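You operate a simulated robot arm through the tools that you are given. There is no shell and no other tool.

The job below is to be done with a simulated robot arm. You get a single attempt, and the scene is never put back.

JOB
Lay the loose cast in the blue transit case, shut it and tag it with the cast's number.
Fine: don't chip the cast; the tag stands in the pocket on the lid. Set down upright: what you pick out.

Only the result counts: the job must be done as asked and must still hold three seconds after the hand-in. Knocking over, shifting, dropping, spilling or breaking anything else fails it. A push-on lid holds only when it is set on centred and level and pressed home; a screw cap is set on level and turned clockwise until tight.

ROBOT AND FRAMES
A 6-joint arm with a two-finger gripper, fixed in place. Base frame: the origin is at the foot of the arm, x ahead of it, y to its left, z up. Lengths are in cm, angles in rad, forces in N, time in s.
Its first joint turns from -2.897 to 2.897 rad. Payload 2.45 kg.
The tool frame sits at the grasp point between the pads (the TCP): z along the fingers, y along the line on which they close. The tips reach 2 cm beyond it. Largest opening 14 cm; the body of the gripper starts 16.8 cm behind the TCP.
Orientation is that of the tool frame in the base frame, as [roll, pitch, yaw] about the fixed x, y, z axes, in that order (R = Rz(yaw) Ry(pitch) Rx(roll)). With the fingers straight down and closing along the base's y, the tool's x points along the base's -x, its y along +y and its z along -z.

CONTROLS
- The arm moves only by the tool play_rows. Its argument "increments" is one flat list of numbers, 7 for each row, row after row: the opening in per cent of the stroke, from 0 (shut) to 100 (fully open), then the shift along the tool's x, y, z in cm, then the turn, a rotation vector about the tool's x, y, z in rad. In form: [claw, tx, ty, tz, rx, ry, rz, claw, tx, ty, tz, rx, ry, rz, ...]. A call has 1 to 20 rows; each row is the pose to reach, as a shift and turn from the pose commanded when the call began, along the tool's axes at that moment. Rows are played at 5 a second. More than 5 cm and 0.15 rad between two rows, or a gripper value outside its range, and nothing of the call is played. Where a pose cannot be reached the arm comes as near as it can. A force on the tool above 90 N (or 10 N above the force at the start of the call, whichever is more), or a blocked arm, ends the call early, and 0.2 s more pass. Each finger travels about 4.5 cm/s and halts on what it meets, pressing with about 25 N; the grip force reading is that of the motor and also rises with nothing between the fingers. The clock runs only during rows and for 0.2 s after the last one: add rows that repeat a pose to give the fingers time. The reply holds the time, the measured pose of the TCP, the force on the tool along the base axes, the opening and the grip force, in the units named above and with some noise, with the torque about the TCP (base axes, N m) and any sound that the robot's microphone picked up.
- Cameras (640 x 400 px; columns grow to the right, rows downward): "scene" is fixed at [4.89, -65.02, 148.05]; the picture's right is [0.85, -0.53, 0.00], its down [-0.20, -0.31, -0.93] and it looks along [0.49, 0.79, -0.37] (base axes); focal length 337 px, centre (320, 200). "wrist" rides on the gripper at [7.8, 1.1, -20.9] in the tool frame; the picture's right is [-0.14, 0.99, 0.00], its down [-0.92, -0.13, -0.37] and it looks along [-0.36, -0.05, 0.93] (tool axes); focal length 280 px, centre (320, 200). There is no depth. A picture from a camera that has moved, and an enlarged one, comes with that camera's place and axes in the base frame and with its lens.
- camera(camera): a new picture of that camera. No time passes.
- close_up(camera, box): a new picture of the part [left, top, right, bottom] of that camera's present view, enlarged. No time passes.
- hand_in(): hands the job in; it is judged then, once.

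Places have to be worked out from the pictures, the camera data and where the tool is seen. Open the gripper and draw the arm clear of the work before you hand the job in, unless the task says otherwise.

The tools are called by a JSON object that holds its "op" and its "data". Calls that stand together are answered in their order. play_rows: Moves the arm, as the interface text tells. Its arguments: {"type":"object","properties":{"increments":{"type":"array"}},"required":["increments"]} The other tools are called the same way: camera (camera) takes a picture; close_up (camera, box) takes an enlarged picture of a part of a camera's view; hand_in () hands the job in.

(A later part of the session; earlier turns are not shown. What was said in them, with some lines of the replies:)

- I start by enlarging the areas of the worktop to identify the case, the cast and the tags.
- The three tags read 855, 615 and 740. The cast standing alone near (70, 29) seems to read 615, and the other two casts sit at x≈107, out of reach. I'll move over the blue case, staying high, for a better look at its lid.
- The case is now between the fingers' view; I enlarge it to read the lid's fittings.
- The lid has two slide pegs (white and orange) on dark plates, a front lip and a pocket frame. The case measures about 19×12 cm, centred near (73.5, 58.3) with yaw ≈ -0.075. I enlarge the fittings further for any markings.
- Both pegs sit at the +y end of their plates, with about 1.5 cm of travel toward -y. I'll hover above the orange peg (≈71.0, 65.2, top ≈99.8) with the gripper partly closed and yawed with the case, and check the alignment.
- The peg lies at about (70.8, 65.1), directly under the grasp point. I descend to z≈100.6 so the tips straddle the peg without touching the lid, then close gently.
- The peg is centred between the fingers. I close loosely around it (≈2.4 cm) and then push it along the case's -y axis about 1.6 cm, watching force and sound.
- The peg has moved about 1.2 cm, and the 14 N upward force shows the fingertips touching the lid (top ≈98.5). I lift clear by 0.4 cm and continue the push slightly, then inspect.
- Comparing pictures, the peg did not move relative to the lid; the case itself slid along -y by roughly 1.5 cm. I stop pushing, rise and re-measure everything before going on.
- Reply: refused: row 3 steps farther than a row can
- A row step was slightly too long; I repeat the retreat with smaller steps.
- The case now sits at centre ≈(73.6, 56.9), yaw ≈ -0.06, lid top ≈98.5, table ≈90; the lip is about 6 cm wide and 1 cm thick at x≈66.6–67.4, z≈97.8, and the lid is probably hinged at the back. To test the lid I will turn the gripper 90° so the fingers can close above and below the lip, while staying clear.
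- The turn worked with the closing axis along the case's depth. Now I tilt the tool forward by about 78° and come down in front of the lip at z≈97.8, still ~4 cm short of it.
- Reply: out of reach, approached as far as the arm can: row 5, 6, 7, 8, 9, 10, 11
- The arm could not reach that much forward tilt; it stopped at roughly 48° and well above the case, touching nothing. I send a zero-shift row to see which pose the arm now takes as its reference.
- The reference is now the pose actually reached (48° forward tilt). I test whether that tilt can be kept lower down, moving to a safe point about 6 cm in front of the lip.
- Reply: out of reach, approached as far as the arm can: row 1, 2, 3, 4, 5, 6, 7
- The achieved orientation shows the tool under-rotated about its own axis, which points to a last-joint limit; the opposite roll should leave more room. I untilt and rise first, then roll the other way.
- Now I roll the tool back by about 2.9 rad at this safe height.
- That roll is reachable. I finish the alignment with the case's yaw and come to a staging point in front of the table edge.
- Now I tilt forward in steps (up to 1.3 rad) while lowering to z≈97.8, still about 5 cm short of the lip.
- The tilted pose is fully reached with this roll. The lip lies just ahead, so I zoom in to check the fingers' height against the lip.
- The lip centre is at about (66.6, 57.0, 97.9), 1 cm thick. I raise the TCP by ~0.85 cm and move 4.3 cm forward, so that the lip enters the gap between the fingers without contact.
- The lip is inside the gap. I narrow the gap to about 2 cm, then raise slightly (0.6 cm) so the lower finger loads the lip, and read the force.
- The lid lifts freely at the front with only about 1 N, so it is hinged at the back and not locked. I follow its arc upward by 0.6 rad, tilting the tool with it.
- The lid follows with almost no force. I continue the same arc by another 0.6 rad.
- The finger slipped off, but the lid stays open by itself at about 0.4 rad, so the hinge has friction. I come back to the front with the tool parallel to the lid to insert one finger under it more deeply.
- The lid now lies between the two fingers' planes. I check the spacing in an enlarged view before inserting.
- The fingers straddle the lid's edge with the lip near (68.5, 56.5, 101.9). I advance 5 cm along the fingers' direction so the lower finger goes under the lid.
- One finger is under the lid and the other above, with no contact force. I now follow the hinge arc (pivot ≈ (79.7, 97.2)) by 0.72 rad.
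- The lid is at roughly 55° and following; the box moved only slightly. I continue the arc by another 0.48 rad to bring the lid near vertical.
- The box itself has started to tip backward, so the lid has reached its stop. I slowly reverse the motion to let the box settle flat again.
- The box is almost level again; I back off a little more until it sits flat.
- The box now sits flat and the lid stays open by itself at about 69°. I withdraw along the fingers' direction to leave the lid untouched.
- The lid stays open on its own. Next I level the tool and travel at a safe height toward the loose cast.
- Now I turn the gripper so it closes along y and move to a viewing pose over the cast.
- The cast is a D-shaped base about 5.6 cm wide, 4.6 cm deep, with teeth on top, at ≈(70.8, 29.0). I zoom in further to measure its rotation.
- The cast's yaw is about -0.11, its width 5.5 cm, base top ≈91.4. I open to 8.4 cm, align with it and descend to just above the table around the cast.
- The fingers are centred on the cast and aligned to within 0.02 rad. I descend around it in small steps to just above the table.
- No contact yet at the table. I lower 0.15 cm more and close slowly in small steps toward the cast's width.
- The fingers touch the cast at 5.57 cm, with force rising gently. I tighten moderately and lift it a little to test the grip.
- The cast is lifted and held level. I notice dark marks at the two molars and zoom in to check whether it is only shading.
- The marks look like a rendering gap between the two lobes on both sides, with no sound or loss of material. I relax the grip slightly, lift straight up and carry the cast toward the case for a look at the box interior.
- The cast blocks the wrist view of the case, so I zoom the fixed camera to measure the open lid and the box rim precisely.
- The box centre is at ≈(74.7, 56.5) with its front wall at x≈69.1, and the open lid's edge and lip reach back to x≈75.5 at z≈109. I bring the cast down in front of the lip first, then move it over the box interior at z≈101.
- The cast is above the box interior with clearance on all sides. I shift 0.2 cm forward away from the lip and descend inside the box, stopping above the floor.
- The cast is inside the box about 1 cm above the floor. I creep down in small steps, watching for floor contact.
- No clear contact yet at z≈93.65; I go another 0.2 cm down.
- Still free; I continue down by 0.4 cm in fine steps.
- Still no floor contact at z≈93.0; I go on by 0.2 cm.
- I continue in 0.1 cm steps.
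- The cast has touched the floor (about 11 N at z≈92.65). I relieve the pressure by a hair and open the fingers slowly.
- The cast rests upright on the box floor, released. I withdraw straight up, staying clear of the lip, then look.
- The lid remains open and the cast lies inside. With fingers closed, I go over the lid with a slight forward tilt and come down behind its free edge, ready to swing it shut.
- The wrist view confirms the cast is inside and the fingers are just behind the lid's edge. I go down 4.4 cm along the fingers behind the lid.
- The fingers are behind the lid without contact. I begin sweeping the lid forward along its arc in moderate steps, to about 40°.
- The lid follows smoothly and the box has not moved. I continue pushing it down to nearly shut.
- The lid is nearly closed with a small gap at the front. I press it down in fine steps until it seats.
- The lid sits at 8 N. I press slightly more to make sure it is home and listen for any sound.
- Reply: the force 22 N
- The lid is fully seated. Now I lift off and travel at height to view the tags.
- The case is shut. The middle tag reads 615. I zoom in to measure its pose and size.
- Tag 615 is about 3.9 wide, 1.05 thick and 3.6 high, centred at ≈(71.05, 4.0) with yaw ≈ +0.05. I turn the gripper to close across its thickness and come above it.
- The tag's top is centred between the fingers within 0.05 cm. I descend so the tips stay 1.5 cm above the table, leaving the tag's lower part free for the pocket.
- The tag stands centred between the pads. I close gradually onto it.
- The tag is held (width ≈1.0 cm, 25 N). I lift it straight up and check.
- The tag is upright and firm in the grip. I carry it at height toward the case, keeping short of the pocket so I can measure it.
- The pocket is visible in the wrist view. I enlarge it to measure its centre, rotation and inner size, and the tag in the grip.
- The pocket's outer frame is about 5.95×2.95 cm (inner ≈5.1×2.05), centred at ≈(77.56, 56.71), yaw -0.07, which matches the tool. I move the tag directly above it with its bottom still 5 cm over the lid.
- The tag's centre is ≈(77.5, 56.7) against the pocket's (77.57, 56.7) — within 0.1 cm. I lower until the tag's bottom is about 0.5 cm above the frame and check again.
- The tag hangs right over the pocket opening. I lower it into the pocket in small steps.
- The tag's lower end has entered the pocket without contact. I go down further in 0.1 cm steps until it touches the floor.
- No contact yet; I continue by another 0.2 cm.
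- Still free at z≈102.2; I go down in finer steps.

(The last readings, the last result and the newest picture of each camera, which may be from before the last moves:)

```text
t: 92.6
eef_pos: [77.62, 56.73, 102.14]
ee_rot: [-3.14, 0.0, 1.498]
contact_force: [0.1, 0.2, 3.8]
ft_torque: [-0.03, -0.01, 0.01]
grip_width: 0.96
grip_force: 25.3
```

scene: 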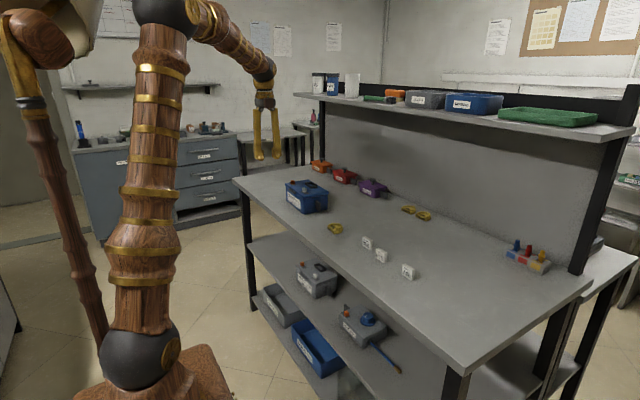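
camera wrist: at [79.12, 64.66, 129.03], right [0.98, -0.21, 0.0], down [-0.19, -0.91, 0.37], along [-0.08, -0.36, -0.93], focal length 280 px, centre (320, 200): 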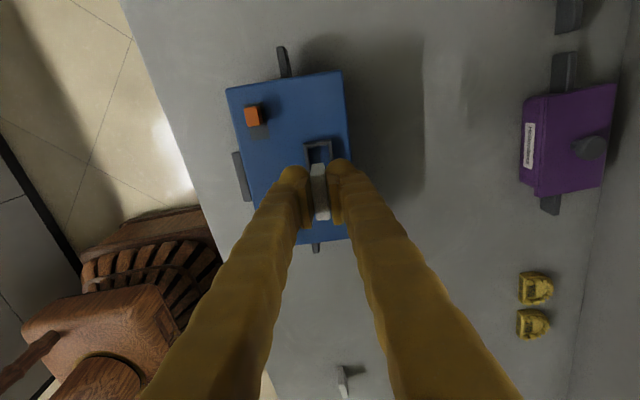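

Contact at 3.8 N: the tag stands on the pocket floor. I open the fingers slowly to release it.

{"op": "play_rows", "data": {"increments": [6.8, 0, 0, 0, 0, 0, 0, 7.3, 0, 0, 0, 0, 0, 0, 8, 0, 0, 0, 0, 0, 0, 9.5, 0, 0, 0, 0, 0, 0, 12, 0, 0, 0, 0, 0, 0, 16, 0, 0, 0, 0, 0, 0, 20, 0, 0, 0, 0, 0, 0, 20, 0, 0, 0, 0, 0, 0]}}

{"op": "close_up", "data": {"camera": "scene", "box": [295, 165, 335, 195]}}

{"op": "close_up", "data": {"camera": "wrist", "box": [270, 100, 370, 230]}}

```text
t: 94.4
eef_pos: [77.8, 56.68, 102.07]
ee_rot: [-3.14, 0.001, 1.5]
contact_force: [0.3, -1.0, 1.0]
ft_torque: [-0.04, -0.01, 0.02]
grip_width: 2.77
grip_force: 0.0
```

```text
13.33 times, centred on (315, 180) of scene
camera zoom: at [4.89, -65.02, 148.05], right [0.85, -0.53, 0.0], down [-0.2, -0.31, -0.93], along [0.49, 0.79, -0.37], focal length 4495 px, centre (387, 467)
```

zoom: 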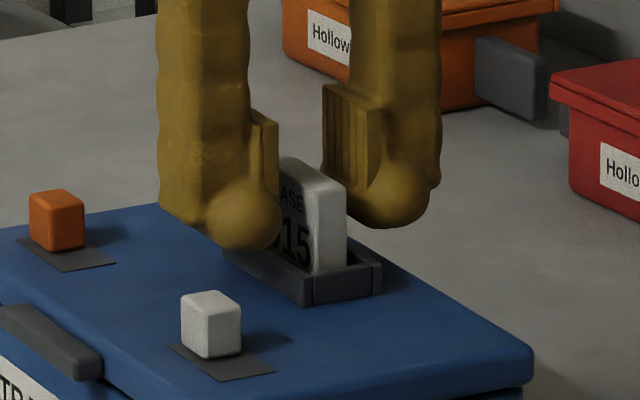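

```text
3.08 times, centred on (320, 165) of wrist
camera zoom: at [79.29, 64.55, 123.08], right [0.98, -0.21, 0.0], down [-0.19, -0.91, 0.37], along [-0.08, -0.36, -0.93], focal length 863 px, centre (320, 308)
```

zoom: 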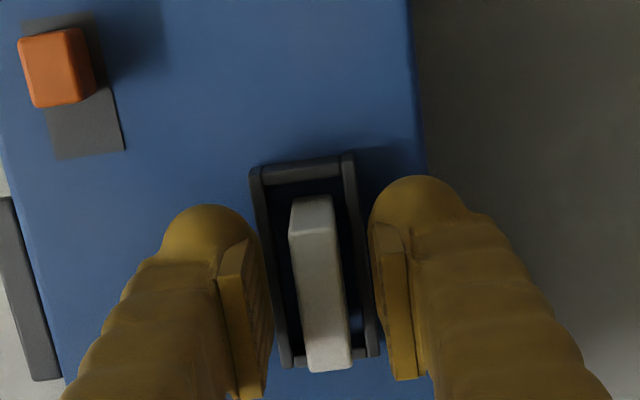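

The tag stands upright by itself in the pocket and the fingers are clear of it. I withdraw straight up slowly.

{"op": "play_rows", "data": {"increments": [20, 0, 0, -0.5, 0, 0, 0, 20, 0, 0, -1.5, 0, 0, 0, 20, 0, 0, -3.5, 0, 0, 0, 20, 0, 0, -7, 0, 0, 0, 22, 0, 0, -11, 0, 0, 0, 25, 0, 0, -15, 0, 0, 0, 25, 0, 0, -15, 0, 0, 0]}}

{"op": "close_up", "data": {"camera": "scene", "box": [275, 160, 345, 215]}}

{"op": "close_up", "data": {"camera": "wrist", "box": [220, 60, 420, 260]}}

```text
t: 96.0
eef_pos: [77.62, 56.71, 117.26]
ee_rot: [-3.139, 0.001, 1.497]
contact_force: [1.0, 0.0, -0.5]
ft_torque: [0.02, 0.02, 0.0]
grip_width: 3.48
grip_force: 0.1
```

```text
7.27 times, centred on (310, 188) of scene
camera zoom: at [4.89, -65.02, 148.05], right [0.85, -0.53, 0.0], down [-0.2, -0.31, -0.93], along [0.49, 0.79, -0.37], focal length 2452 px, centre (393, 291)
```

zoom: 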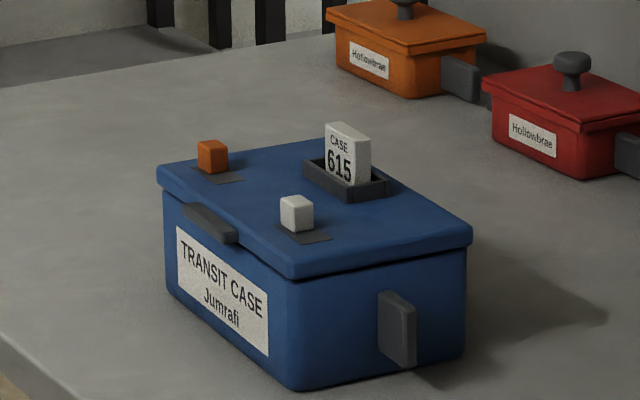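

```text
2.00 times, centred on (320, 160) of wrist
camera zoom: at [79.22, 64.51, 138.25], right [0.98, -0.21, 0.0], down [-0.19, -0.91, 0.37], along [-0.08, -0.36, -0.93], focal length 561 px, centre (320, 280)
```

zoom: 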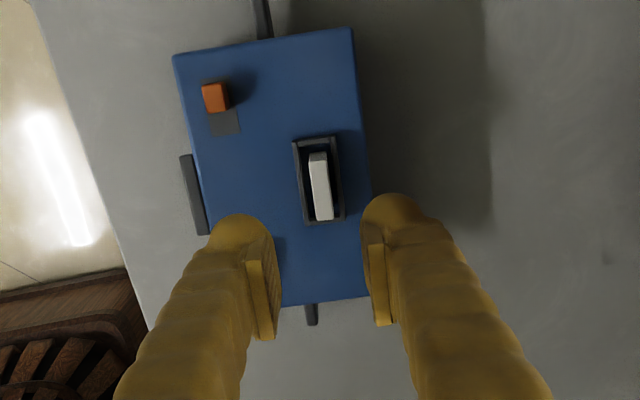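

The case is shut and tag 615 stands upright in the pocket with its number to the front. I open the gripper and draw the arm well clear, then check the whole scene.

{"op": "play_rows", "data": {"increments": [30, -0.5, -1, -3, 0, 0, 0, 40, -1.5, -3.5, -6, 0, 0, 0, 50, -3, -6.5, -9, 0, 0, 0, 60, -4.8, -9.7, -11.5, 0, 0, 0, 70, -6.5, -13, -13.5, 0, 0, 0, 80, -8.3, -16, -15, 0, 0, 0, 90, -10, -19, -15, 0, 0, 0, 100, -11.57, -21.2, -15, 0, 0, 0, 100, -11.57, -21.2, -15, 0, 0, 0]}}

{"op": "camera", "data": {"camera": "scene"}}

{"op": "camera", "data": {"camera": "wrist"}}

{"op": "close_up", "data": {"camera": "scene", "box": [270, 150, 430, 285]}}

{"op": "close_up", "data": {"camera": "scene", "box": [280, 170, 336, 212]}}

```text
t: 98.0
eef_pos: [55.87, 46.59, 132.03]
ee_rot: [-3.139, 0.0, 1.499]
contact_force: [-0.2, -0.3, 0.0]
ft_torque: [0.03, 0.03, 0.01]
grip_width: 14.01
grip_force: 0.0
```

```text
taken
```

scene: 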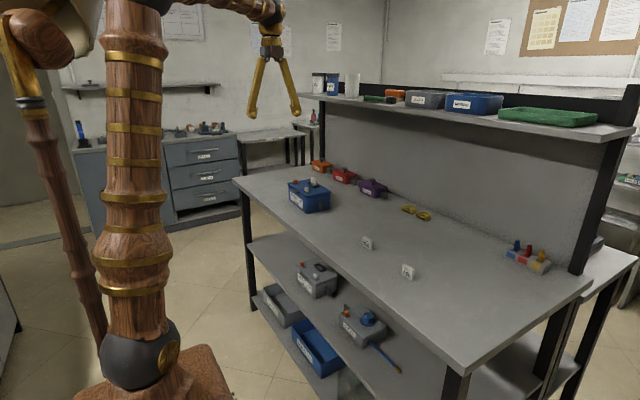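

```text
taken
camera wrist: at [57.49, 54.38, 153.09], right [0.98, -0.21, 0.0], down [-0.19, -0.91, 0.37], along [-0.08, -0.36, -0.93], focal length 280 px, centre (320, 200)
```

wrist: 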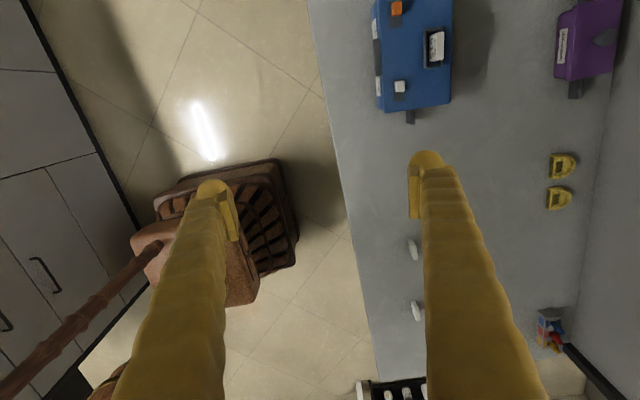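

```text
2.96 times, centred on (350, 218) of scene
camera zoom: at [4.89, -65.02, 148.05], right [0.85, -0.53, 0.0], down [-0.2, -0.31, -0.93], along [0.49, 0.79, -0.37], focal length 999 px, centre (231, 148)
```

zoom: 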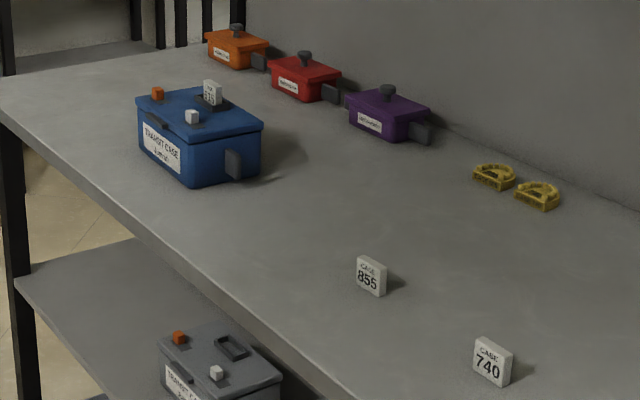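

```text
9.52 times, centred on (308, 191) of scene
camera zoom: at [4.89, -65.02, 148.05], right [0.85, -0.53, 0.0], down [-0.2, -0.31, -0.93], along [0.49, 0.79, -0.37], focal length 3210 px, centre (434, 286)
```

zoom: 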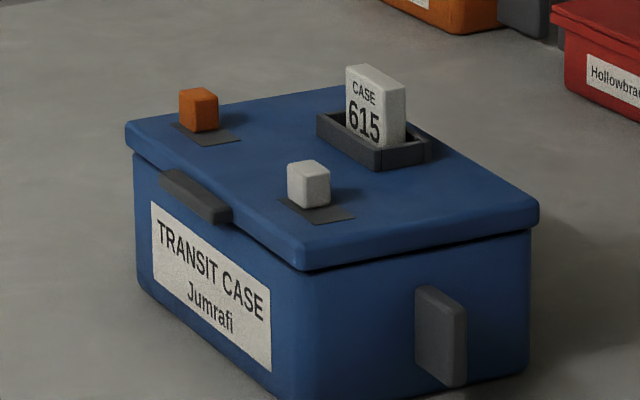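

The final views show the case closed level, with tag 615 upright in its pocket. Tags 855 and 740, the other casts and the other cases are where they were. The gripper is open and the arm is clear, so I hand the job in.

{"op": "hand_in", "data": {}}

```text
The job is handed in.
```

I handed the job in with the cast inside the blue case, the lid shut, and tag 615 standing in the lid pocket. I don't know the judging result.

- **Cast:** I took the lone cast on the worktop, marked 615, as the loose one. It lies upright on the floor of the case and I saw no chipping. While it was gripped, two teeth showed small dark marks. I took these for a rendering gap; they were gone in the last view of it in the case.
- **Lid:** It was pressed down until it stopped moving, and it looks level with the same thin seam as at the start.
- **Tag:** It stands upright, number facing the front, and stayed put when I let go.
- **Case position:** The case moved about 1 to 2 cm from where it started. I pushed on the orange peg, thinking it was a catch, and the whole case slid instead. It also tipped back briefly when the lid reached its stop while I was opening it, then settled flat again before the cast went in.
- **Pegs:** I never found out what the orange and white pegs do. The lid opens and closes without them, so I left them as they were.

In the last pictures the other two tags, the other casts and the other cases look undisturbed.
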